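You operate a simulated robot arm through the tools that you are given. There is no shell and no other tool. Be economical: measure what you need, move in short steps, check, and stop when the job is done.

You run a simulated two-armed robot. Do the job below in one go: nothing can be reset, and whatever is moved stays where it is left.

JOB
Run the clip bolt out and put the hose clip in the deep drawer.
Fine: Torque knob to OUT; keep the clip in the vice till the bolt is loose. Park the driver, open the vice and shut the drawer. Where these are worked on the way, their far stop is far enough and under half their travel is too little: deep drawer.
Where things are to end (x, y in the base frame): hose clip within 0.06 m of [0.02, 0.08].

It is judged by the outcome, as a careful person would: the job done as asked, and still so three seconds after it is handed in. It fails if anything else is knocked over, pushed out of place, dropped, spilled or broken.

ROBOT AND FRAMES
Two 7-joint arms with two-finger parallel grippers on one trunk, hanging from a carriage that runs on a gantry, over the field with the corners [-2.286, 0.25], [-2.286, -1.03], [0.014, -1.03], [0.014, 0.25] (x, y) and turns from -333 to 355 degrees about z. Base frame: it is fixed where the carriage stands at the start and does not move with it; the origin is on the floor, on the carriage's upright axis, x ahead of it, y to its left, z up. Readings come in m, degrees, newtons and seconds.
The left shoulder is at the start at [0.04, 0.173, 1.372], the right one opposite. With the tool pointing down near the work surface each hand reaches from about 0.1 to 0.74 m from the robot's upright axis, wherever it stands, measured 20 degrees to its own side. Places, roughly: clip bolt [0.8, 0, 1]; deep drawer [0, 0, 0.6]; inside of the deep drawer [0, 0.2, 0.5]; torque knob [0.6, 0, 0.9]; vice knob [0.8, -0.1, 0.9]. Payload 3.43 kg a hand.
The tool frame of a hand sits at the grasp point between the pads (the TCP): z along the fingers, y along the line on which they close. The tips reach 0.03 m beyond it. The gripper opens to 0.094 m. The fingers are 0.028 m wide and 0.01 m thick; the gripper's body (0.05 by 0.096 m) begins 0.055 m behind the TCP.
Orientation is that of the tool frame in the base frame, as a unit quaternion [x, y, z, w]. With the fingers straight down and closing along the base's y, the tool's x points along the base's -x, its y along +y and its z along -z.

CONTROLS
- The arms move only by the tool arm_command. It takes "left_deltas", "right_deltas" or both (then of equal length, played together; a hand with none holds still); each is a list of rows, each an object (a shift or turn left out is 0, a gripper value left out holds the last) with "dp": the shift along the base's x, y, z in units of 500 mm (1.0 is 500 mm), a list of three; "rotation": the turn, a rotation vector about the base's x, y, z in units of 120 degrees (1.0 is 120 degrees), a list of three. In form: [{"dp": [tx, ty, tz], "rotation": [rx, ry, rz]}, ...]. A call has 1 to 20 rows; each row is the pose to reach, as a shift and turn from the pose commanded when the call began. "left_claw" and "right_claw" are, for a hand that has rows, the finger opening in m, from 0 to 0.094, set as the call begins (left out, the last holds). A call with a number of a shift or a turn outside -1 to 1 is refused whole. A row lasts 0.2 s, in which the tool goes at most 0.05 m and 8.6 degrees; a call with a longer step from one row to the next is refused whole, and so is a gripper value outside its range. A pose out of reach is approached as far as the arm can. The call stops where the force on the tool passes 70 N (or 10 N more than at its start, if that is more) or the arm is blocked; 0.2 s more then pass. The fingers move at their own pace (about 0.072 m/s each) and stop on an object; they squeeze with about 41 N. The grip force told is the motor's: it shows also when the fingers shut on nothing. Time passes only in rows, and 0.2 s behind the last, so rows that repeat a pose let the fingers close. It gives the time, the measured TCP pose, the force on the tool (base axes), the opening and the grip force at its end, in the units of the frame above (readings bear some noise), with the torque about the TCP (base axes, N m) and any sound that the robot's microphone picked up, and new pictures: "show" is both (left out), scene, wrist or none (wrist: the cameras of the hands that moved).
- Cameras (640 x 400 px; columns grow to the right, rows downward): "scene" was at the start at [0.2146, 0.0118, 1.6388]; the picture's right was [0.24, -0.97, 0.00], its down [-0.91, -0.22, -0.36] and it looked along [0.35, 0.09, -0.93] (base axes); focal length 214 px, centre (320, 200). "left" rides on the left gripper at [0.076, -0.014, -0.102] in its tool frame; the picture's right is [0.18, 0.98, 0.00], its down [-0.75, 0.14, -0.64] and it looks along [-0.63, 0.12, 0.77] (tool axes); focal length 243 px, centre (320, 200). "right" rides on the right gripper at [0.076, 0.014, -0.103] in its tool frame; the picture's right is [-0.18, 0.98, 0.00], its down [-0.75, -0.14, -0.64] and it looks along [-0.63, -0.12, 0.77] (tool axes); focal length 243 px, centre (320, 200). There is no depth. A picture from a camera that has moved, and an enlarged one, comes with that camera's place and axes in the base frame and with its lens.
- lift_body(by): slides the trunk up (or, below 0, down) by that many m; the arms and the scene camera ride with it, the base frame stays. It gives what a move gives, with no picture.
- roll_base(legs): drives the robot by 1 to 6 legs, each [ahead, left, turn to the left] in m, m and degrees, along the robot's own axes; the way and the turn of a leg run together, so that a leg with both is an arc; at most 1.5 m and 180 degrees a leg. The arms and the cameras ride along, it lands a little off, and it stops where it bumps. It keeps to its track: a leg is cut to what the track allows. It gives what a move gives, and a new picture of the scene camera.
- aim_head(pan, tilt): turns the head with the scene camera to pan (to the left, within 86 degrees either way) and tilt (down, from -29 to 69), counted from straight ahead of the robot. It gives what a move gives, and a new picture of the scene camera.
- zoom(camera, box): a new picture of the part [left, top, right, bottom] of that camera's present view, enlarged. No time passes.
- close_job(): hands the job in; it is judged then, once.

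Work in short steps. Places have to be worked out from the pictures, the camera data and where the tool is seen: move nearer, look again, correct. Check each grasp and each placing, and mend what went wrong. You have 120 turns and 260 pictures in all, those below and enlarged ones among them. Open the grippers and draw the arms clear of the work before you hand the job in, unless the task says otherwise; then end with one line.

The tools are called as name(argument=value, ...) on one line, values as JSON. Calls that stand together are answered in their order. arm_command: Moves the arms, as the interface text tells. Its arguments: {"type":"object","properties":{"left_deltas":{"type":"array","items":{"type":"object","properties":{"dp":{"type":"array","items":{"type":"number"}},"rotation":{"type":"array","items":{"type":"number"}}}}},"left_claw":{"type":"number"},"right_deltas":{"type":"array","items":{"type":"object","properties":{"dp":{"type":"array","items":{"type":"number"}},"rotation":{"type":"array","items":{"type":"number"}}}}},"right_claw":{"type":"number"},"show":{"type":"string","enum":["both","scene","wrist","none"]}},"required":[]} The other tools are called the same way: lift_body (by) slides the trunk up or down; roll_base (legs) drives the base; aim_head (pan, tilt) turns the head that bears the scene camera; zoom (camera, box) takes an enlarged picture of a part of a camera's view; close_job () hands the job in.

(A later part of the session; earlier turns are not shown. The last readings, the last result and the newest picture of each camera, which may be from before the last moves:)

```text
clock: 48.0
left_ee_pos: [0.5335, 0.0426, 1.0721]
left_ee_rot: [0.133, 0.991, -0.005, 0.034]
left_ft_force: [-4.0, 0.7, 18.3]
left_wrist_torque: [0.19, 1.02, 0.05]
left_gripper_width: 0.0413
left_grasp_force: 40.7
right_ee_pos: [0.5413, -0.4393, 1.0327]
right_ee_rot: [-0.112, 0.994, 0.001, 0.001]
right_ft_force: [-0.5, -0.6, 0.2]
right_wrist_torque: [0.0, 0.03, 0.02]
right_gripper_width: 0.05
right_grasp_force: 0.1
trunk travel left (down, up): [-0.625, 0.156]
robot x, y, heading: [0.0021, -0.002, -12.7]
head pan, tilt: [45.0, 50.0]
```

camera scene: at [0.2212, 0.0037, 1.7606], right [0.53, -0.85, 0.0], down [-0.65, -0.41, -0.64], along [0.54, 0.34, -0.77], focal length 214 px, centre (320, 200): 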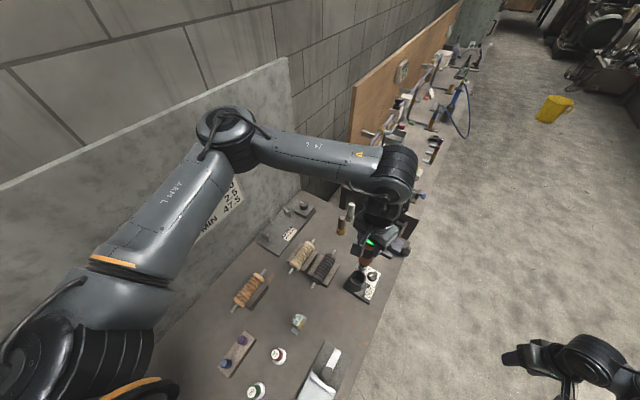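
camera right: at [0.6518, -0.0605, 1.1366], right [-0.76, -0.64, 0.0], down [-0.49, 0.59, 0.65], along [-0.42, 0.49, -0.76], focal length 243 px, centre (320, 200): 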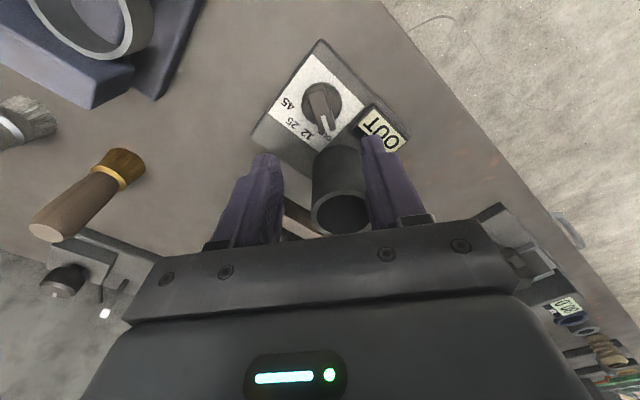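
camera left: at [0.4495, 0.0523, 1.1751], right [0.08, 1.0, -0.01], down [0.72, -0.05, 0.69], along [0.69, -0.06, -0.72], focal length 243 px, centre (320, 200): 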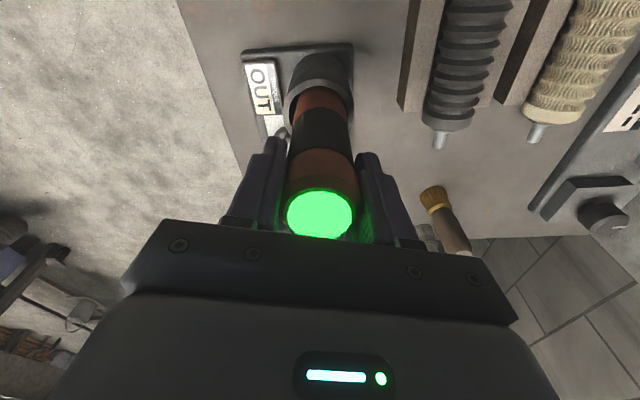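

Bottomed (18 N up). I open fully and check the driver stands before rising.

arm_command(left_deltas=[{"dp": [0, 0, 0.004]}, {"dp": [0, 0, 0.004]}, {"dp": [0, 0, 0.004]}, {"dp": [0, 0, 0.004]}], left_claw=0.094, show="wrist")

arm_command(left_deltas=[{"dp": [0, 0, 0.06]}, {"dp": [0, 0, 0.14]}, {"dp": [0, 0, 0.22]}, {"dp": [0, 0, 0.3]}, {"dp": [0, 0, 0.3]}], show="wrist")

```text
clock: 49.0
left_ee_pos: [0.5329, 0.042, 1.0741]
left_ee_rot: [0.132, 0.991, -0.004, 0.033]
left_ft_force: [-0.2, -0.5, 0.2]
left_wrist_torque: [0.0, -0.05, 0.0]
left_gripper_width: 0.0943
left_grasp_force: 0.1
right_ee_pos: [0.54, -0.4411, 1.032]
right_ee_rot: [-0.112, 0.994, 0.002, 0.002]
right_ft_force: [-0.1, -0.1, 0.3]
right_wrist_torque: [0.0, 0.03, -0.01]
right_gripper_width: 0.0499
right_grasp_force: 0.0
trunk travel left (down, up): [-0.625, 0.156]
robot x, y, heading: [-0.0065, -0.0002, -13.2]
head pan, tilt: [45.0, 50.0]
camera left: at [0.45, 0.0506, 1.172], right [0.08, 1.0, -0.01], down [0.72, -0.05, 0.69], along [0.69, -0.06, -0.72], focal length 243 px, centre (320, 200)
```

left: 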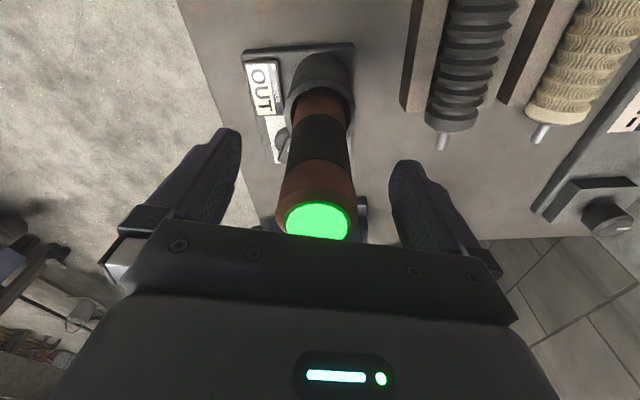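

```text
clock: 50.2
left_ee_pos: [0.5309, 0.0447, 1.224]
left_ee_rot: [0.131, 0.991, -0.004, 0.031]
left_ft_force: [-1.0, -0.9, 0.1]
left_wrist_torque: [-0.01, -0.01, -0.03]
left_gripper_width: 0.0941
left_grasp_force: 0.3
right_ee_pos: [0.5397, -0.4398, 1.0329]
right_ee_rot: [-0.113, 0.994, 0.001, 0.002]
right_ft_force: [0.1, 0.1, -0.2]
right_wrist_torque: [0.0, 0.0, 0.01]
right_gripper_width: 0.0499
right_grasp_force: 0.1
trunk travel left (down, up): [-0.625, 0.156]
robot x, y, heading: [0.0008, 0.0025, -13.0]
head pan, tilt: [45.0, 50.0]
camera left: at [0.4483, 0.0516, 1.3222], right [0.08, 1.0, -0.01], down [0.72, -0.05, 0.69], along [0.69, -0.06, -0.72], focal length 243 px, centre (320, 200)
```

left: 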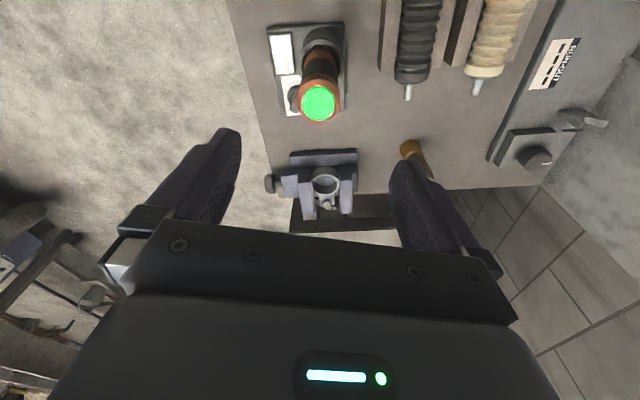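

The driver is parked upright. Next I open the vice from the −y side with the right hand; I raise the left hand and drive out to (0.014, −0.8), then turn left 60°.

arm_command(left_deltas=[{"dp": [0, 0, 0.08]}, {"dp": [-0.02, 0, 0.16]}, {"dp": [-0.06, 0, 0.24]}, {"dp": [-0.1, 0, 0.3]}], show="none")

roll_base(legs=[[0, 0, 13], [0, -0.8, 0], [0, 0, 60]])

```text
clock: 51.2
left_ee_pos: [0.4821, 0.0406, 1.3704]
left_ee_rot: [0.132, 0.991, -0.003, 0.032]
left_ft_force: [0.4, -0.4, -0.2]
left_wrist_torque: [-0.01, 0.02, 0.0]
left_gripper_width: 0.0938
left_grasp_force: 0.1
right_ee_pos: [0.5403, -0.4395, 1.033]
right_ee_rot: [-0.113, 0.994, 0.001, 0.001]
right_ft_force: [0.1, -0.4, 0.5]
right_wrist_torque: [0.0, 0.0, -0.03]
right_gripper_width: 0.0501
right_grasp_force: 0.1
trunk travel left (down, up): [-0.625, 0.156]
robot x, y, heading: [-0.0004, -0.0017, -12.9]
head pan, tilt: [45.0, 50.0]
```

```text
clock: 58.9
left_ee_pos: [0.0987, -0.3074, 1.3718]
left_ee_rot: [-0.492, 0.87, 0.017, 0.027]
left_ft_force: [0.2, -0.5, 1.3]
left_wrist_torque: [-0.01, 0.01, 0.0]
left_gripper_width: 0.0939
left_grasp_force: 0.0
right_ee_pos: [0.5778, -0.3842, 1.0326]
right_ee_rot: [-0.689, 0.724, 0.002, 0.0]
right_ft_force: [0.8, 0.6, 0.4]
right_wrist_torque: [0.01, 0.01, -0.01]
right_gripper_width: 0.0501
right_grasp_force: 0.1
trunk travel left (down, up): [-0.625, 0.156]
robot x, y, heading: [0.0074, -0.7829, 61.3]
head pan, tilt: [45.0, 50.0]
camera scene: at [0.062, -0.5702, 1.7607], right [0.96, 0.28, 0.0], down [0.22, -0.73, -0.64], along [-0.18, 0.62, -0.77], focal length 214 px, centre (320, 200)
```

scene: 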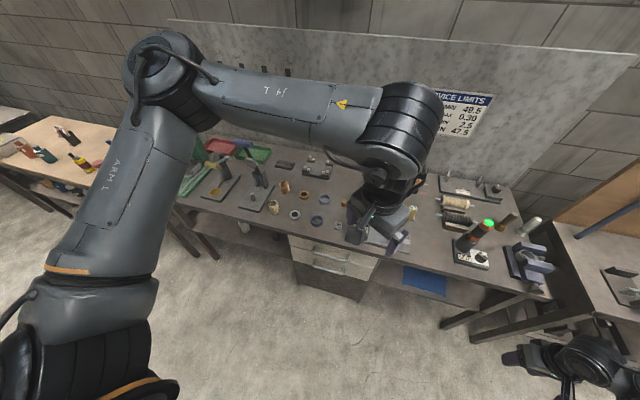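

I can see the whole bench and the drawer unit. I swing the right hand to point along +y (toward the vice knob) while lifting both hands, prior to lowering the trunk.

arm_command(left_deltas=[{"dp": [0, -0.02, 0.02]}, {"dp": [0, -0.04, 0.04]}, {"dp": [0, -0.06, 0.06]}, {"dp": [0, -0.08, 0.08]}, {"dp": [0, -0.1, 0.1]}, {"dp": [0, -0.12, 0.12]}, {"dp": [0, -0.14, 0.14]}, {"dp": [0, -0.16, 0.16]}, {"dp": [0, -0.18, 0.18]}, {"dp": [0, -0.2, 0.2]}, {"dp": [0, -0.2, 0.22]}, {"dp": [0, -0.2, 0.24]}, {"dp": [0, -0.2, 0.24]}], right_deltas=[{"dp": [0.03, -0.02, 0.02], "rotation": [0.0625, 0, 0]}, {"dp": [0.06, -0.05, 0.05], "rotation": [0.125, 0, 0]}, {"dp": [0.09, -0.08, 0.08], "rotation": [0.1875, 0, 0]}, {"dp": [0.12, -0.11, 0.11], "rotation": [0.25, 0, 0]}, {"dp": [0.16, -0.14, 0.15], "rotation": [0.3125, 0, 0]}, {"dp": [0.2, -0.17, 0.19], "rotation": [0.375, 0, 0]}, {"dp": [0.24, -0.2, 0.23], "rotation": [0.4375, 0, 0]}, {"dp": [0.28, -0.23, 0.27], "rotation": [0.5, 0, 0]}, {"dp": [0.31, -0.25, 0.31], "rotation": [0.5625, 0, 0]}, {"dp": [0.34, -0.27, 0.35], "rotation": [0.625, 0, 0]}, {"dp": [0.36, -0.29, 0.38], "rotation": [0.6875, 0, 0]}, {"dp": [0.38, -0.29, 0.4], "rotation": [0.75, 0, 0]}, {"dp": [0.38, -0.29, 0.4], "rotation": [0.75, 0, 0]}], show="scene")

```text
clock: 61.7
left_ee_pos: [0.0975, -0.4043, 1.4933]
left_ee_rot: [-0.492, 0.87, 0.017, 0.027]
left_ft_force: [-0.2, 0.9, -0.7]
left_wrist_torque: [0.02, -0.04, 0.01]
left_gripper_width: 0.0941
left_grasp_force: 0.1
left hand out of reach, approached as far as the arm can: row 9, 10
right_ee_pos: [0.768, -0.5271, 1.2336]
right_ee_rot: [-0.486, 0.511, 0.515, 0.487]
right_ft_force: [0.2, -0.4, -0.6]
right_wrist_torque: [0.0, 0.02, -0.01]
right_gripper_width: 0.0499
right_grasp_force: 0.0
trunk travel left (down, up): [-0.625, 0.156]
robot x, y, heading: [0.006, -0.7811, 61.4]
head pan, tilt: [45.0, 50.0]
camera scene: at [0.0621, -0.5702, 1.7607], right [0.96, 0.28, 0.0], down [0.22, -0.73, -0.64], along [-0.18, 0.62, -0.77], focal length 214 px, centre (320, 200)
```

scene: 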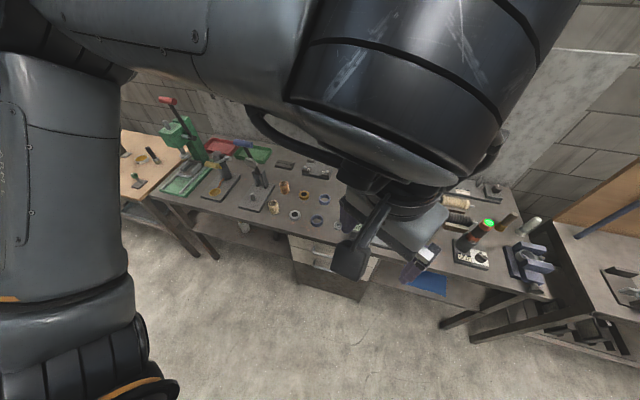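

Right hand points along +y as wanted. I lower the trunk 0.3 m, then roll toward the bench by ~0.33 m in y, with the hand ending ~0.1 m short of the knob.

lift_body(by=-0.3)

aim_head(pan=-20, tilt=35)

```text
clock: 64.7
left_ee_pos: [0.0983, -0.4046, 1.1921]
left_ee_rot: [-0.491, 0.871, 0.016, 0.028]
left_ft_force: [1.0, 0.2, -0.7]
left_wrist_torque: [-0.01, 0.02, 0.03]
left_gripper_width: 0.094
left_grasp_force: 0.0
right_ee_pos: [0.769, -0.5275, 0.933]
right_ee_rot: [-0.487, 0.511, 0.514, 0.487]
right_ft_force: [-0.8, -0.2, 0.5]
right_wrist_torque: [0.04, 0.01, -0.01]
right_gripper_width: 0.0502
right_grasp_force: 0.0
trunk travel left (down, up): [-0.325, 0.456]
robot x, y, heading: [0.0039, -0.7827, 61.4]
head pan, tilt: [45.0, 50.0]
```

```text
clock: 66.1
left_ee_pos: [0.0989, -0.4057, 1.1918]
left_ee_rot: [-0.492, 0.87, 0.016, 0.027]
left_ft_force: [0.3, 0.1, 0.4]
left_wrist_torque: [-0.01, -0.02, -0.01]
left_gripper_width: 0.0942
left_grasp_force: 0.1
right_ee_pos: [0.768, -0.5266, 0.9337]
right_ee_rot: [-0.486, 0.511, 0.514, 0.487]
right_ft_force: [-0.4, -0.1, 0.0]
right_wrist_torque: [-0.02, 0.01, 0.03]
right_gripper_width: 0.0503
right_grasp_force: 0.0
trunk travel left (down, up): [-0.325, 0.456]
robot x, y, heading: [0.0083, -0.7833, 61.3]
head pan, tilt: [-20.0, 35.0]
camera scene: at [0.1498, -0.5859, 1.4824], right [0.66, -0.75, 0.0], down [-0.43, -0.38, -0.82], along [0.61, 0.54, -0.57], focal length 214 px, centre (320, 200)
```

scene: 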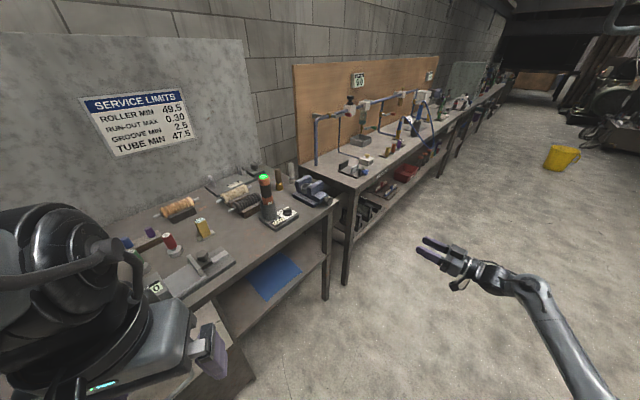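

roll_base(legs=[[0.289, 0.16, 0]])

zoom(camera="scene", box=[290, 120, 530, 270])

zoom(camera="right", box=[0, 0, 640, 400])

```text
clock: 68.3
left_ee_pos: [0.0919, -0.072, 1.1926]
left_ee_rot: [-0.497, 0.867, 0.017, 0.028]
left_ft_force: [-0.4, -0.3, -0.3]
left_wrist_torque: [0.02, -0.01, 0.03]
left_gripper_width: 0.0941
left_grasp_force: 0.0
right_ee_pos: [0.7629, -0.1862, 0.9329]
right_ee_rot: [-0.489, 0.508, 0.518, 0.484]
right_ft_force: [-0.5, 0.8, -0.1]
right_wrist_torque: [0.01, 0.0, 0.03]
right_gripper_width: 0.0502
right_grasp_force: 0.0
trunk travel left (down, up): [-0.325, 0.456]
robot x, y, heading: [0.0045, -0.4486, 61.9]
head pan, tilt: [-20.0, 35.0]
camera scene: at [0.1454, -0.2517, 1.4825], right [0.67, -0.74, 0.0], down [-0.43, -0.38, -0.82], along [0.61, 0.55, -0.57], focal length 214 px, centre (320, 200)
```

scene: 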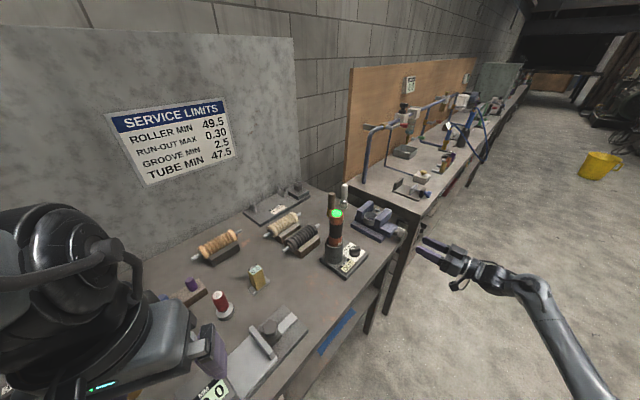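

```text
2.67 times, centred on (410, 195) of scene
camera zoom: at [0.1454, -0.2517, 1.4825], right [0.67, -0.74, 0.0], down [-0.43, -0.38, -0.82], along [0.61, 0.55, -0.57], focal length 572 px, centre (80, 213)
```

zoom: 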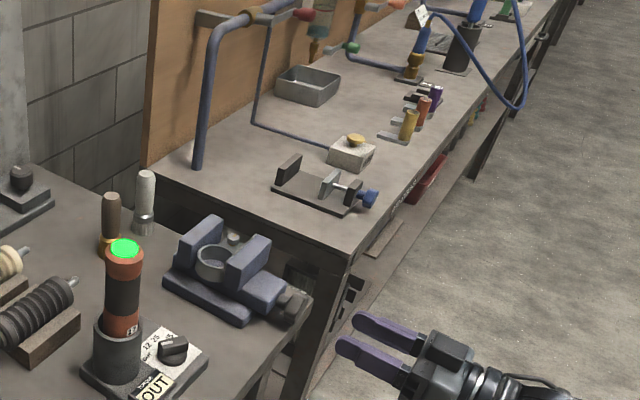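

```text
1.00 times, centred on (320, 200) of right (not enlarged: the box is as wide or as high as the picture)
camera zoom: at [0.7463, -0.2893, 0.8583], right [-0.97, -0.02, 0.23], down [0.19, -0.64, 0.74], along [0.14, 0.77, 0.63], focal length 243 px, centre (320, 200)
```

zoom: 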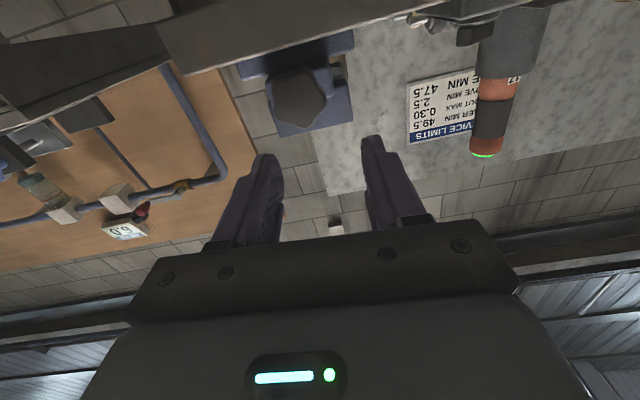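

The knob shows in the right camera at roughly (0.771, −0.09, 0.915). I zoom to see its shape before gripping.

zoom(camera="right", box=[240, 30, 400, 130])

zoom(camera="scene", box=[345, 190, 425, 250])

```text
4.00 times, centred on (320, 80) of right
camera zoom: at [0.7463, -0.2893, 0.8583], right [-0.97, -0.02, 0.23], down [0.19, -0.64, 0.74], along [0.14, 0.77, 0.63], focal length 970 px, centre (320, 680)
```

zoom: 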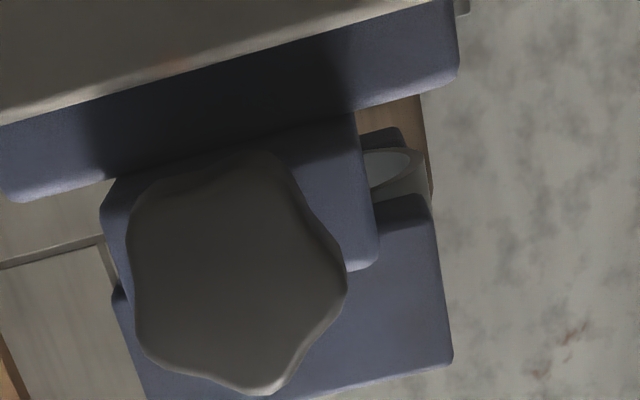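

```text
6.67 times, centred on (385, 220) of scene
camera zoom: at [0.1454, -0.2517, 1.4825], right [0.67, -0.74, 0.0], down [-0.43, -0.38, -0.82], along [0.61, 0.55, -0.57], focal length 1430 px, centre (-113, 67)
```

zoom: 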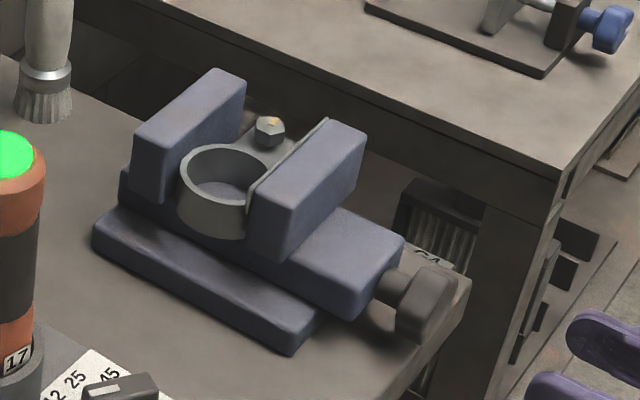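

Lobed knob, and the bolt head stands proud (bolt loose). I open to 75 mm and advance the hand onto the knob.

arm_command(right_deltas=[{"dp": [0.018, 0.0, -0.036]}, {"dp": [0.018, 0.05, -0.036]}, {"dp": [0.018, 0.1, -0.036]}, {"dp": [0.018, 0.146, -0.036]}, {"dp": [0.018, 0.146, -0.036]}], right_claw=0.075, show="wrist")

zoom(camera="scene", box=[345, 190, 425, 250])

```text
clock: 69.5
left_ee_pos: [0.0914, -0.0715, 1.1925]
left_ee_rot: [-0.496, 0.868, 0.016, 0.028]
left_ft_force: [0.7, -0.2, 0.6]
left_wrist_torque: [0.03, 0.02, -0.02]
left_gripper_width: 0.0942
left_grasp_force: 0.1
right_ee_pos: [0.7706, -0.1152, 0.9133]
right_ee_rot: [-0.489, 0.509, 0.517, 0.484]
right_ft_force: [-0.5, 0.6, -0.2]
right_wrist_torque: [0.0, -0.01, 0.01]
right_gripper_width: 0.0749
right_grasp_force: 0.0
trunk travel left (down, up): [-0.325, 0.456]
robot x, y, heading: [0.0033, -0.4524, 62.2]
head pan, tilt: [-20.0, 35.0]
camera right: at [0.7545, -0.2178, 0.839], right [-0.97, -0.01, 0.23], down [0.19, -0.64, 0.74], along [0.14, 0.77, 0.63], focal length 243 px, centre (320, 200)
```

right: 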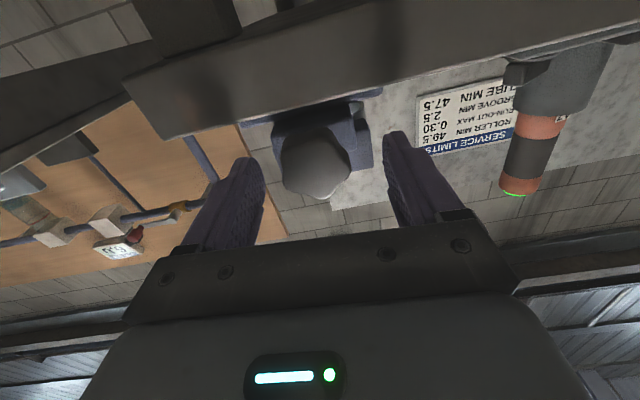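

```text
6.67 times, centred on (385, 220) of scene
camera zoom: at [0.1453, -0.2524, 1.4823], right [0.67, -0.74, 0.0], down [-0.43, -0.38, -0.82], along [0.61, 0.55, -0.57], focal length 1430 px, centre (-113, 67)
```

zoom: 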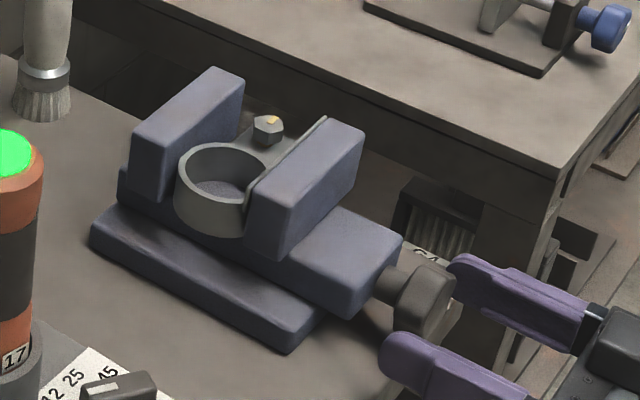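

The fingertips only just reach the knob; I advance 1.6 cm further.

arm_command(right_deltas=[{"dp": [0.006, 0.016, 0.008]}, {"dp": [0.006, 0.032, 0.008]}, {"dp": [0.006, 0.032, 0.008]}], show="none")

zoom(camera="scene", box=[345, 190, 425, 250])

zoom(camera="right", box=[180, 60, 460, 235])

```text
clock: 70.3
left_ee_pos: [0.0914, -0.0723, 1.192]
left_ee_rot: [-0.497, 0.867, 0.016, 0.028]
left_ft_force: [1.0, 0.1, 0.2]
left_wrist_torque: [0.0, -0.02, 0.01]
left_gripper_width: 0.094
left_grasp_force: 0.1
right_ee_pos: [0.7724, -0.0975, 0.9181]
right_ee_rot: [-0.489, 0.509, 0.517, 0.484]
right_ft_force: [-0.3, 0.0, 0.0]
right_wrist_torque: [-0.02, 0.01, -0.03]
right_gripper_width: 0.0751
right_grasp_force: 0.1
trunk travel left (down, up): [-0.325, 0.456]
robot x, y, heading: [0.0037, -0.4531, 62.0]
head pan, tilt: [-20.0, 35.0]
```

```text
6.67 times, centred on (385, 220) of scene
camera zoom: at [0.1454, -0.2521, 1.4824], right [0.67, -0.74, 0.0], down [-0.43, -0.38, -0.82], along [0.61, 0.55, -0.57], focal length 1430 px, centre (-113, 67)
```

zoom: 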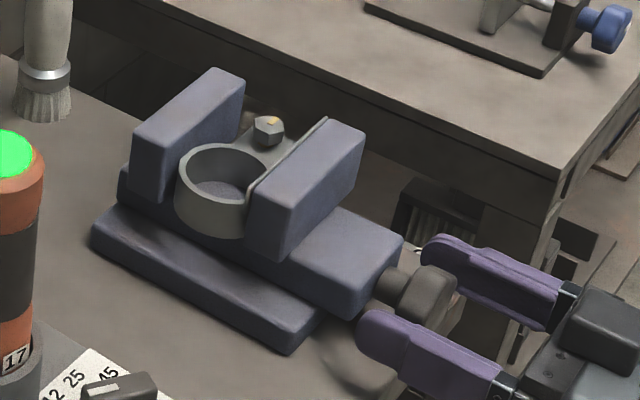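

```text
2.29 times, centred on (320, 148) of right
camera zoom: at [0.7569, -0.2014, 0.8436], right [-0.97, -0.01, 0.23], down [0.19, -0.64, 0.74], along [0.14, 0.77, 0.63], focal length 555 px, centre (320, 320)
```

zoom: 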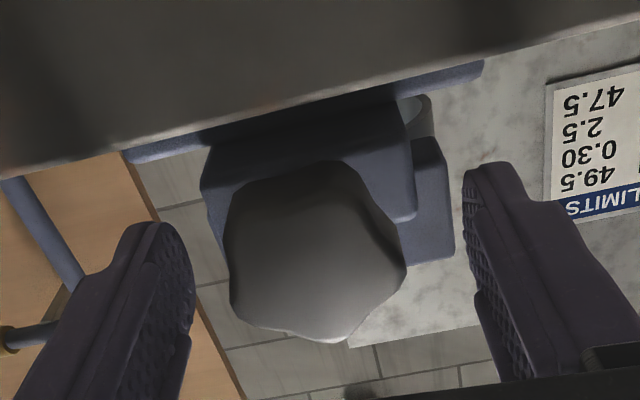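

The fingers straddle the knob. I close on it.

arm_command(right_deltas=[{"dp": [0, 0, 0]}, {"dp": [0, 0, 0]}, {"dp": [0, 0, 0]}], right_claw=0.0, show="wrist")

```text
clock: 71.1
left_ee_pos: [0.0932, -0.0731, 1.191]
left_ee_rot: [-0.497, 0.867, 0.016, 0.028]
left_ft_force: [0.9, -0.6, 0.1]
left_wrist_torque: [0.04, 0.01, -0.01]
left_gripper_width: 0.0942
left_grasp_force: 0.0
right_ee_pos: [0.7738, -0.0989, 0.918]
right_ee_rot: [-0.49, 0.51, 0.515, 0.484]
right_ft_force: [11.8, 3.6, -10.9]
right_wrist_torque: [-0.17, -0.03, -0.77]
right_gripper_width: 0.0411
right_grasp_force: 45.2
trunk travel left (down, up): [-0.325, 0.456]
robot x, y, heading: [0.0051, -0.4469, 62.0]
head pan, tilt: [-20.0, 35.0]
camera right: at [0.7583, -0.2021, 0.8428], right [-0.97, -0.01, 0.23], down [0.19, -0.64, 0.75], along [0.14, 0.77, 0.62], focal length 243 px, centre (320, 200)
```

right: 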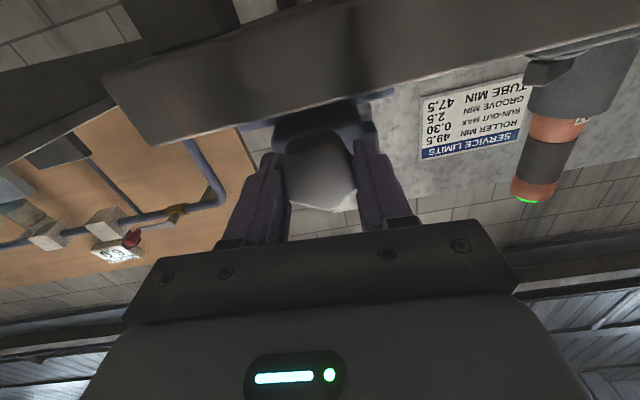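

Gripped at 41 mm. I turn counter-clockwise seen from the knob end (about −y), 50° first.

arm_command(right_deltas=[{"dp": [0.002, 0, -0.002], "rotation": [0, -0.06, 0]}, {"dp": [0.003, 0, -0.003], "rotation": [0, -0.12, 0]}, {"dp": [0.003, 0, -0.003], "rotation": [0, -0.18, 0]}, {"dp": [0.003, 0, -0.003], "rotation": [0, -0.24, 0]}, {"dp": [0.003, 0, -0.003], "rotation": [0, -0.3, 0]}, {"dp": [0.003, 0, -0.003], "rotation": [0, -0.36, 0]}, {"dp": [0.003, 0, -0.003], "rotation": [0, -0.42, 0]}], show="wrist")

zoom(camera="scene", box=[345, 190, 425, 250])

```text
clock: 72.7
left_ee_pos: [0.0909, -0.0721, 1.1917]
left_ee_rot: [-0.496, 0.868, 0.016, 0.027]
left_ft_force: [0.2, 0.2, 0.3]
left_wrist_torque: [0.02, 0.0, -0.02]
left_gripper_width: 0.0941
left_grasp_force: 0.0
right_ee_pos: [0.7724, -0.0989, 0.9174]
right_ee_rot: [0.664, -0.253, -0.259, -0.655]
right_ft_force: [-5.0, -8.6, -1.5]
right_wrist_torque: [0.45, 0.02, -0.1]
right_gripper_width: 0.0409
right_grasp_force: 45.3
trunk travel left (down, up): [-0.325, 0.456]
robot x, y, heading: [0.0064, -0.4525, 62.1]
head pan, tilt: [-20.0, 35.0]
camera right: at [0.8221, -0.2019, 0.8566], right [-0.8, -0.02, -0.6], down [-0.45, -0.64, 0.62], along [-0.4, 0.77, 0.51], focal length 243 px, centre (320, 200)
```

right: 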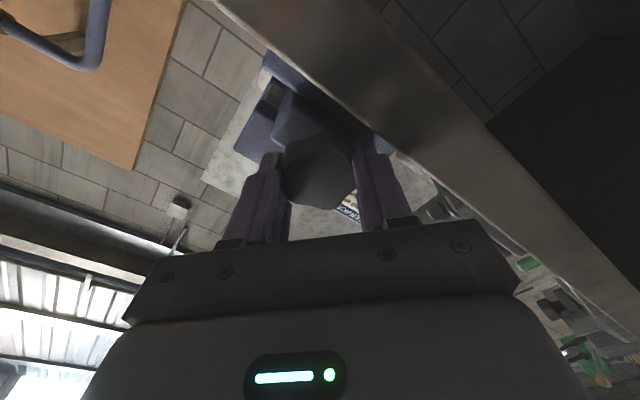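

```text
6.67 times, centred on (385, 220) of scene
camera zoom: at [0.1445, -0.2531, 1.482], right [0.67, -0.74, 0.0], down [-0.43, -0.39, -0.82], along [0.61, 0.55, -0.57], focal length 1430 px, centre (-113, 67)
```

zoom: 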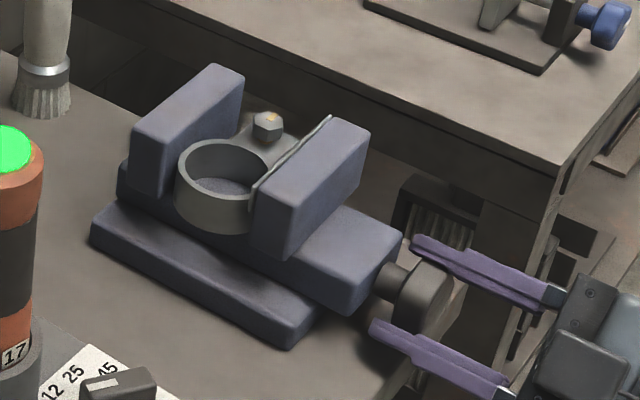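

The near jaw is moving away from the clip, and the knob stays in place axially. I continue another ~90°.

arm_command(right_deltas=[{"rotation": [0, -0.06, 0]}, {"rotation": [0, -0.12, 0]}, {"rotation": [0, -0.18, 0]}, {"rotation": [0, -0.24, 0]}, {"rotation": [0, -0.3, 0]}, {"rotation": [0, -0.36, 0]}, {"rotation": [0, -0.42, 0]}, {"rotation": [0, -0.48, 0]}, {"rotation": [0, -0.54, 0]}, {"rotation": [0, -0.6, 0]}, {"rotation": [0, -0.66, 0]}, {"rotation": [0, -0.72, 0]}], show="none")

zoom(camera="scene", box=[345, 190, 425, 250])

```text
clock: 75.3
left_ee_pos: [0.0902, -0.0721, 1.1915]
left_ee_rot: [-0.497, 0.867, 0.016, 0.028]
left_ft_force: [-0.9, 0.2, 0.3]
left_wrist_torque: [0.0, 0.0, 0.01]
left_gripper_width: 0.0942
left_grasp_force: 0.1
right_ee_pos: [0.7737, -0.099, 0.916]
right_ee_rot: [0.663, 0.262, 0.265, -0.649]
right_ft_force: [-5.1, -0.2, -12.0]
right_wrist_torque: [1.01, -0.01, 0.09]
right_gripper_width: 0.0408
right_grasp_force: 44.9
trunk travel left (down, up): [-0.325, 0.456]
robot x, y, heading: [0.0081, -0.4502, 61.9]
head pan, tilt: [-20.0, 35.0]
```

```text
6.67 times, centred on (385, 220) of scene
camera zoom: at [0.1441, -0.2524, 1.482], right [0.67, -0.74, 0.0], down [-0.43, -0.38, -0.82], along [0.61, 0.55, -0.57], focal length 1430 px, centre (-113, 67)
```

zoom: 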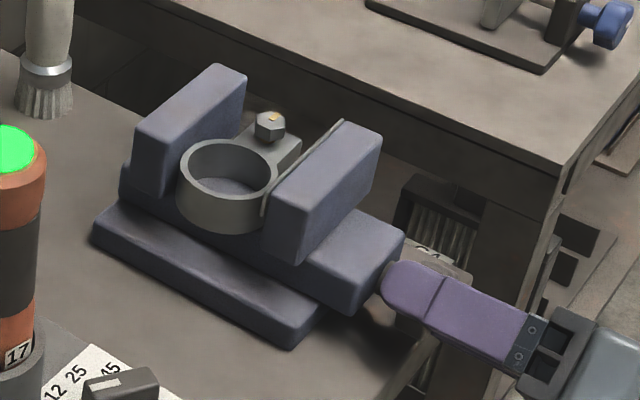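

The jaw gap grows and the clip stays seated. I keep turning.

arm_command(right_deltas=[{"rotation": [0, -0.06, 0]}, {"rotation": [0, -0.12, 0]}, {"rotation": [0, -0.18, 0]}, {"rotation": [0, -0.24, 0]}, {"rotation": [0, -0.3, 0]}, {"rotation": [0, -0.36, 0]}, {"rotation": [0, -0.42, 0]}, {"rotation": [0, -0.48, 0]}, {"rotation": [0, -0.54, 0]}, {"rotation": [0, -0.6, 0]}], show="none")

zoom(camera="scene", box=[345, 190, 425, 250])

```text
clock: 77.5
left_ee_pos: [0.0904, -0.0714, 1.1915]
left_ee_rot: [-0.497, 0.867, 0.018, 0.029]
left_ft_force: [0.9, -0.8, -0.3]
left_wrist_torque: [-0.01, 0.02, -0.01]
left_gripper_width: 0.0936
left_grasp_force: 0.0
right_ee_pos: [0.773, -0.0993, 0.9154]
right_ee_rot: [0.381, 0.597, 0.601, -0.372]
right_ft_force: [13.4, 5.8, -27.9]
right_wrist_torque: [-0.78, 0.0, 0.54]
right_gripper_width: 0.0406
right_grasp_force: 45.2
trunk travel left (down, up): [-0.325, 0.456]
robot x, y, heading: [0.0044, -0.4501, 62.2]
head pan, tilt: [-20.0, 35.0]
```

```text
6.67 times, centred on (385, 220) of scene
camera zoom: at [0.145, -0.2522, 1.4822], right [0.67, -0.74, 0.0], down [-0.43, -0.38, -0.82], along [0.61, 0.55, -0.57], focal length 1430 px, centre (-113, 67)
```

zoom: 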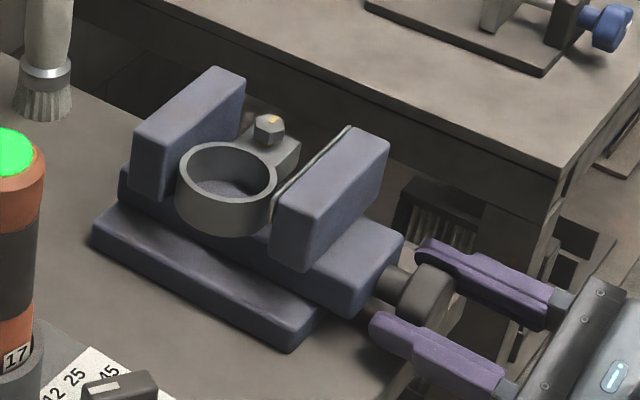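

arm_command(right_deltas=[{"dp": [0.002, 0, -0.003], "rotation": [0, -0.06, 0]}, {"dp": [0.002, 0, -0.003], "rotation": [0, -0.12, 0]}, {"dp": [0.002, 0, -0.003], "rotation": [0, -0.18, 0]}, {"dp": [0.002, 0, -0.003], "rotation": [0, -0.24, 0]}, {"dp": [0.002, 0, -0.003], "rotation": [0, -0.3, 0]}, {"dp": [0.002, 0, -0.003], "rotation": [0, -0.36, 0]}, {"dp": [0.002, 0, -0.003], "rotation": [0, -0.42, 0]}, {"dp": [0.002, 0, -0.003], "rotation": [0, -0.48, 0]}], show="none")

zoom(camera="scene", box=[345, 190, 425, 250])

```text
clock: 79.3
left_ee_pos: [0.0899, -0.0721, 1.1918]
left_ee_rot: [-0.496, 0.868, 0.017, 0.028]
left_ft_force: [-0.7, 0.5, 0.5]
left_wrist_torque: [-0.02, -0.01, -0.01]
left_gripper_width: 0.0938
left_grasp_force: 0.1
right_ee_pos: [0.7754, -0.0978, 0.9168]
right_ee_rot: [0.042, 0.701, 0.711, -0.039]
right_ft_force: [-3.3, 0.8, -7.1]
right_wrist_torque: [-0.76, 0.86, 0.29]
right_gripper_width: 0.0417
right_grasp_force: 45.0
trunk travel left (down, up): [-0.325, 0.456]
robot x, y, heading: [0.0073, -0.4503, 61.8]
head pan, tilt: [-20.0, 35.0]
```

```text
6.67 times, centred on (385, 220) of scene
camera zoom: at [0.1445, -0.2521, 1.4822], right [0.67, -0.74, 0.0], down [-0.43, -0.38, -0.82], along [0.61, 0.55, -0.57], focal length 1430 px, centre (-113, 67)
```

zoom: 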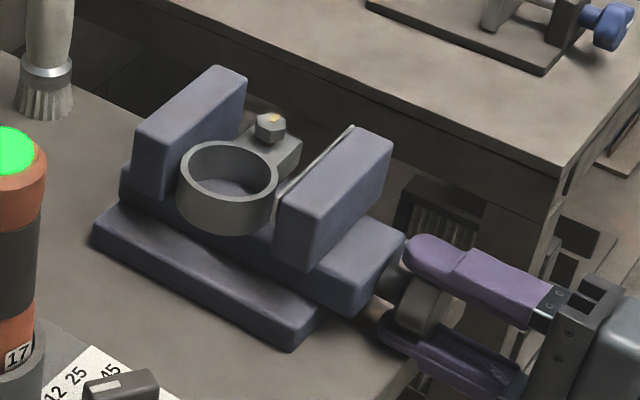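

Reaction torque about the axis has risen (0.86 Nm) and the jaw hardly moved on the last part: that's the end stop, vice open. I release and back the hand off.

arm_command(right_deltas=[{"dp": [0, 0, 0]}, {"dp": [0, 0, 0]}, {"dp": [0, -0.05, 0]}, {"dp": [0, -0.12, 0]}, {"dp": [0, -0.2, 0]}], right_claw=0.075, show="none")

zoom(camera="scene", box=[345, 190, 425, 250])

```text
clock: 80.5
left_ee_pos: [0.0916, -0.072, 1.1916]
left_ee_rot: [-0.497, 0.867, 0.017, 0.028]
left_ft_force: [0.4, -0.2, 0.0]
left_wrist_torque: [0.02, -0.01, -0.01]
left_gripper_width: 0.094
left_grasp_force: 0.1
right_ee_pos: [0.7784, -0.1979, 0.9152]
right_ee_rot: [0.042, 0.702, 0.71, -0.04]
right_ft_force: [0.6, 0.4, 0.2]
right_wrist_torque: [0.01, 0.02, -0.01]
right_gripper_width: 0.0748
right_grasp_force: 0.0
trunk travel left (down, up): [-0.325, 0.456]
robot x, y, heading: [0.0047, -0.4464, 61.9]
head pan, tilt: [-20.0, 35.0]
```

```text
6.67 times, centred on (385, 220) of scene
camera zoom: at [0.1457, -0.2522, 1.4824], right [0.67, -0.74, 0.0], down [-0.43, -0.38, -0.82], along [0.61, 0.55, -0.57], focal length 1430 px, centre (-113, 67)
```

zoom: 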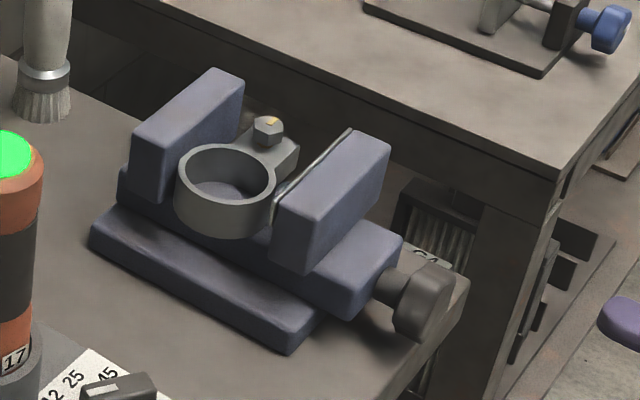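

The vice is open and the clip sits stably. The right hand's roll now suits a horizontal drawer handle, so I back out and look at the drawer unit.

roll_base(legs=[[-0.353, -0.188, 0]])

aim_head(pan=40, tilt=55)

```text
clock: 82.9
left_ee_pos: [0.0912, -0.4598, 1.1916]
left_ee_rot: [-0.498, 0.866, 0.015, 0.029]
left_ft_force: [-0.6, 0.5, 0.9]
left_wrist_torque: [-0.03, -0.01, -0.01]
left_gripper_width: 0.0939
left_grasp_force: 0.1
right_ee_pos: [0.7803, -0.583, 0.9157]
right_ee_rot: [0.041, 0.7, 0.711, -0.041]
right_ft_force: [0.3, 0.2, -0.7]
right_wrist_torque: [0.01, 0.0, -0.02]
right_gripper_width: 0.0752
right_grasp_force: 0.1
trunk travel left (down, up): [-0.325, 0.456]
robot x, y, heading: [0.007, -0.8408, 62.2]
head pan, tilt: [-20.0, 35.0]
camera scene: at [0.1466, -0.6406, 1.4824], right [0.67, -0.74, 0.0], down [-0.42, -0.39, -0.82], along [0.61, 0.55, -0.57], focal length 214 px, centre (320, 200)
```

scene: 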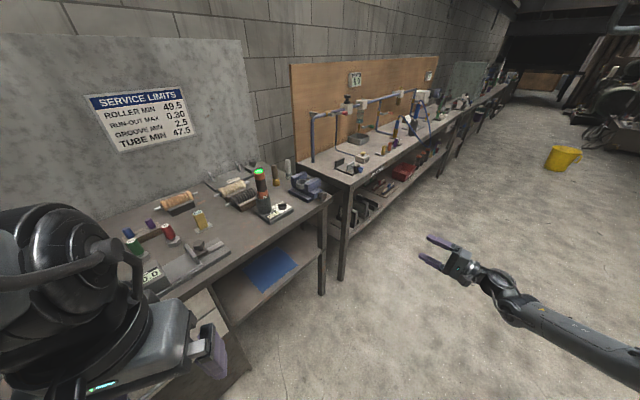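

```text
clock: 84.2
left_ee_pos: [0.0922, -0.4602, 1.1924]
left_ee_rot: [-0.499, 0.866, 0.016, 0.028]
left_ft_force: [0.2, -0.9, 0.2]
left_wrist_torque: [-0.02, 0.03, 0.01]
left_gripper_width: 0.0942
left_grasp_force: 0.0
right_ee_pos: [0.7804, -0.5836, 0.9148]
right_ee_rot: [0.04, 0.7, 0.711, -0.041]
right_ft_force: [-0.5, 0.1, 0.2]
right_wrist_torque: [-0.03, 0.01, 0.01]
right_gripper_width: 0.075
right_grasp_force: 0.1
trunk travel left (down, up): [-0.325, 0.456]
robot x, y, heading: [0.0067, -0.8403, 62.0]
head pan, tilt: [40.0, 55.0]
camera scene: at [0.0662, -0.6291, 1.4542], right [0.98, 0.21, 0.0], down [0.17, -0.8, -0.57], along [-0.12, 0.56, -0.82], focal length 214 px, centre (320, 200)
```

scene: 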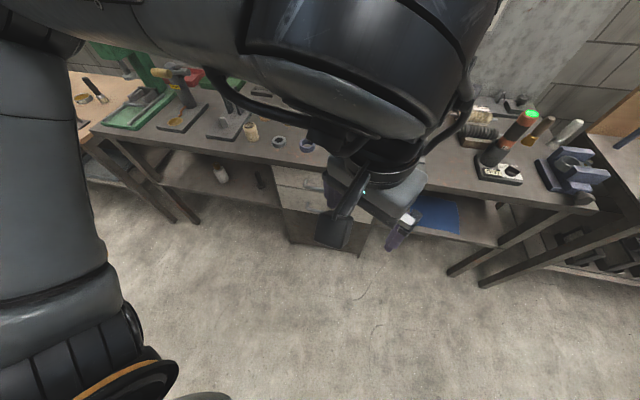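

zoom(camera="left", box=[0, 0, 640, 400])

zoom(camera="scene", box=[250, 140, 440, 270])

```text
1.00 times, centred on (320, 200) of left (not enlarged: the box is as wide or as high as the picture)
camera zoom: at [0.0641, -0.5385, 1.291], right [-0.94, 0.34, -0.01], down [0.24, 0.68, 0.69], along [0.24, 0.65, -0.72], focal length 243 px, centre (320, 200)
```

zoom: 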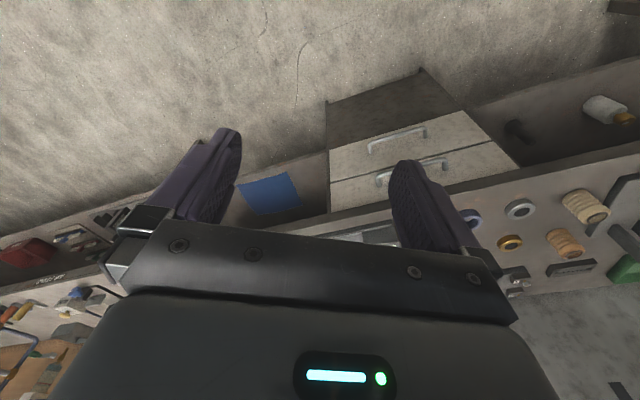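

```text
3.08 times, centred on (345, 205) of scene
camera zoom: at [0.0662, -0.6291, 1.4542], right [0.98, 0.21, 0.0], down [0.17, -0.8, -0.57], along [-0.12, 0.56, -0.82], focal length 660 px, centre (243, 185)
```

zoom: 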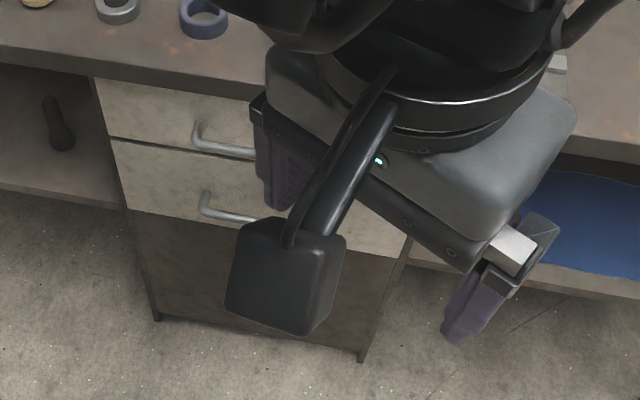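

zoom(camera="left", box=[310, 60, 530, 220])

```text
2.50 times, centred on (420, 140) of left
camera zoom: at [0.0641, -0.5385, 1.291], right [-0.94, 0.34, -0.01], down [0.24, 0.68, 0.69], along [0.24, 0.65, -0.72], focal length 606 px, centre (70, 350)
```

zoom: 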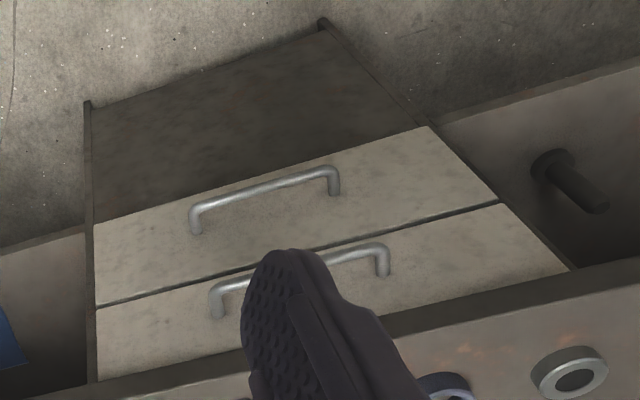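

The lower, taller drawer is the deep one: its handle bar is at about (−0.02, −0.12, 0.636). I clear the left hand toward −x and start bringing the right hand across in front.

arm_command(left_deltas=[{"dp": [-0.09, 0, 0]}, {"dp": [-0.18, 0, 0]}, {"dp": [-0.27, 0, 0]}, {"dp": [-0.36, 0, 0]}, {"dp": [-0.45, 0, 0]}, {"dp": [-0.54, 0, 0]}, {"dp": [-0.63, 0, 0]}, {"dp": [-0.68, 0, 0]}, {"dp": [-0.68, 0, 0]}, {"dp": [-0.68, 0, 0]}, {"dp": [-0.68, 0, 0]}], right_deltas=[{"dp": [-0.06, 0.05, 0]}, {"dp": [-0.14, 0.1, 0]}, {"dp": [-0.22, 0.15, 0]}, {"dp": [-0.3, 0.2, 0]}, {"dp": [-0.38, 0.25, 0]}, {"dp": [-0.46, 0.3, 0]}, {"dp": [-0.55, 0.34, 0]}, {"dp": [-0.64, 0.38, 0]}, {"dp": [-0.73, 0.4, 0]}, {"dp": [-0.82, 0.42, 0]}, {"dp": [-0.91, 0.42, 0]}], show="scene")

```text
clock: 86.6
left_ee_pos: [-0.1122, -0.4574, 1.1295]
left_ee_rot: [-0.498, 0.867, 0.017, 0.028]
left_ft_force: [-0.2, 1.0, 0.6]
left_wrist_torque: [-0.01, -0.04, -0.02]
left_gripper_width: 0.094
left_grasp_force: 0.1
left hand out of reach, approached as far as the arm can: row 4, 5, 6, 7, 8, 9, 10, 11
right_ee_pos: [0.3345, -0.2943, 0.9363]
right_ee_rot: [0.044, 0.705, 0.706, -0.046]
right_ft_force: [0.2, 0.0, 0.7]
right_wrist_torque: [-0.02, -0.02, 0.01]
right_gripper_width: 0.075
right_grasp_force: 0.1
right hand out of reach, approached as far as the arm can: row 5, 6, 7, 8, 9, 10, 11
trunk travel left (down, up): [-0.325, 0.456]
robot x, y, heading: [0.0054, -0.8433, 61.9]
head pan, tilt: [40.0, 55.0]
camera scene: at [0.0648, -0.6284, 1.4543], right [0.98, 0.21, 0.0], down [0.17, -0.8, -0.57], along [-0.12, 0.56, -0.82], focal length 214 px, centre (320, 200)
```

scene: 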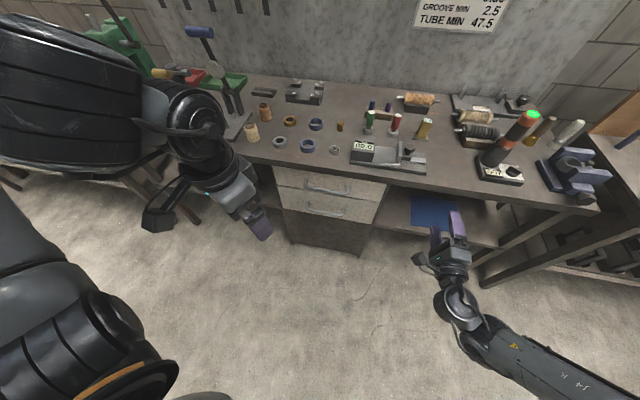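

The right arm's cross-body reach ended at x≈0.33, so I shift the base 0.36 m to −x instead and lower the trunk to put the hand at handle height.

roll_base(legs=[[-0.169, 0.318, 0]])

lift_body(by=-0.3)

aim_head(pan=0, tilt=45)

zoom(camera="right", box=[0, 0, 640, 400])

```text
clock: 89.0
left_ee_pos: [-0.4734, -0.4571, 1.13]
left_ee_rot: [-0.496, 0.868, 0.017, 0.028]
left_ft_force: [-0.9, 0.0, -0.2]
left_wrist_torque: [0.01, 0.0, -0.01]
left_gripper_width: 0.0941
left_grasp_force: 0.3
right_ee_pos: [-0.0242, -0.2957, 0.9349]
right_ee_rot: [0.047, 0.705, 0.706, -0.043]
right_ft_force: [-0.4, 0.2, -0.5]
right_wrist_torque: [0.02, -0.02, -0.02]
right_gripper_width: 0.075
right_grasp_force: 0.0
trunk travel left (down, up): [-0.325, 0.456]
robot x, y, heading: [-0.3632, -0.8381, 61.7]
head pan, tilt: [40.0, 55.0]
camera scene: at [-0.2982, -0.6292, 1.4542], right [0.98, 0.21, 0.0], down [0.17, -0.8, -0.57], along [-0.12, 0.56, -0.82], focal length 214 px, centre (320, 200)
```

scene: 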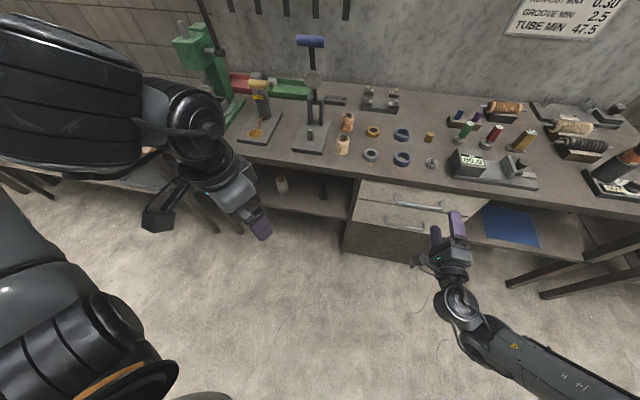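

```text
clock: 92.0
left_ee_pos: [-0.473, -0.4575, 0.8303]
left_ee_rot: [-0.495, 0.868, 0.016, 0.027]
left_ft_force: [0.3, -1.2, -0.8]
left_wrist_torque: [0.0, 0.01, -0.01]
left_gripper_width: 0.0942
left_grasp_force: 0.1
right_ee_pos: [-0.0244, -0.2961, 0.6355]
right_ee_rot: [0.046, 0.705, 0.706, -0.043]
right_ft_force: [-1.0, 0.6, 0.0]
right_wrist_torque: [0.0, 0.0, 0.04]
right_gripper_width: 0.0751
right_grasp_force: 0.1
trunk travel left (down, up): [-0.025, 0.756]
robot x, y, heading: [-0.3611, -0.8384, 61.8]
head pan, tilt: [40.0, 55.0]
```

```text
clock: 93.0
left_ee_pos: [-0.4742, -0.4576, 0.8293]
left_ee_rot: [-0.496, 0.868, 0.016, 0.028]
left_ft_force: [0.9, 0.4, 0.0]
left_wrist_torque: [0.01, -0.01, -0.02]
left_gripper_width: 0.0944
left_grasp_force: 0.1
right_ee_pos: [-0.0242, -0.2977, 0.6349]
right_ee_rot: [0.047, 0.705, 0.706, -0.042]
right_ft_force: [-0.4, -0.3, 0.7]
right_wrist_torque: [-0.03, -0.01, 0.01]
right_gripper_width: 0.0751
right_grasp_force: 0.1
trunk travel left (down, up): [-0.025, 0.756]
robot x, y, heading: [-0.3578, -0.8366, 61.9]
head pan, tilt: [0.0, 45.0]
camera scene: at [-0.2448, -0.628, 1.1676], right [0.88, -0.47, 0.0], down [-0.33, -0.62, -0.71], along [0.33, 0.62, -0.71], focal length 214 px, centre (320, 200)
```

scene: 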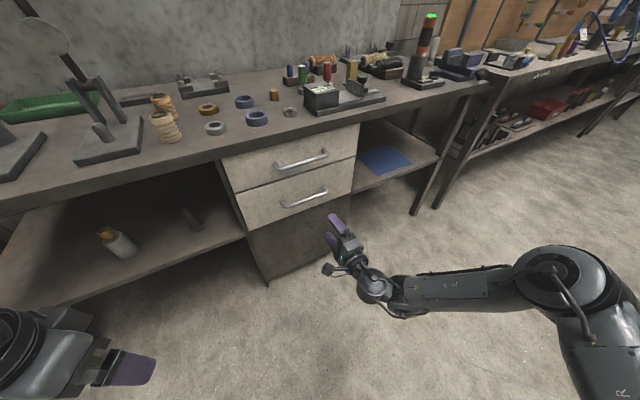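

```text
1.00 times, centred on (320, 200) of right (not enlarged: the box is as wide or as high as the picture)
camera zoom: at [-0.0978, -0.399, 0.6593], right [0.31, 0.0, 0.95], down [0.73, -0.65, -0.24], along [0.62, 0.76, -0.2], focal length 243 px, centre (320, 200)
```

zoom: 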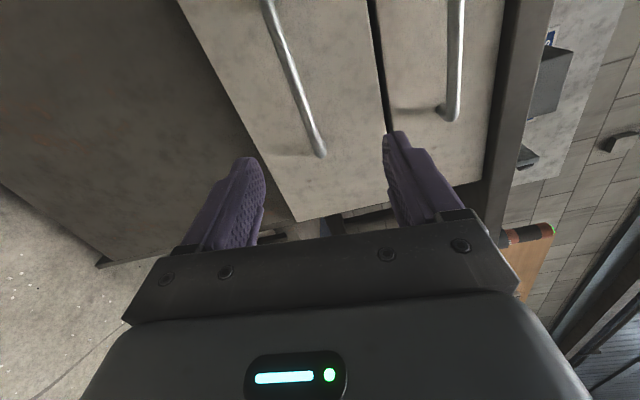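

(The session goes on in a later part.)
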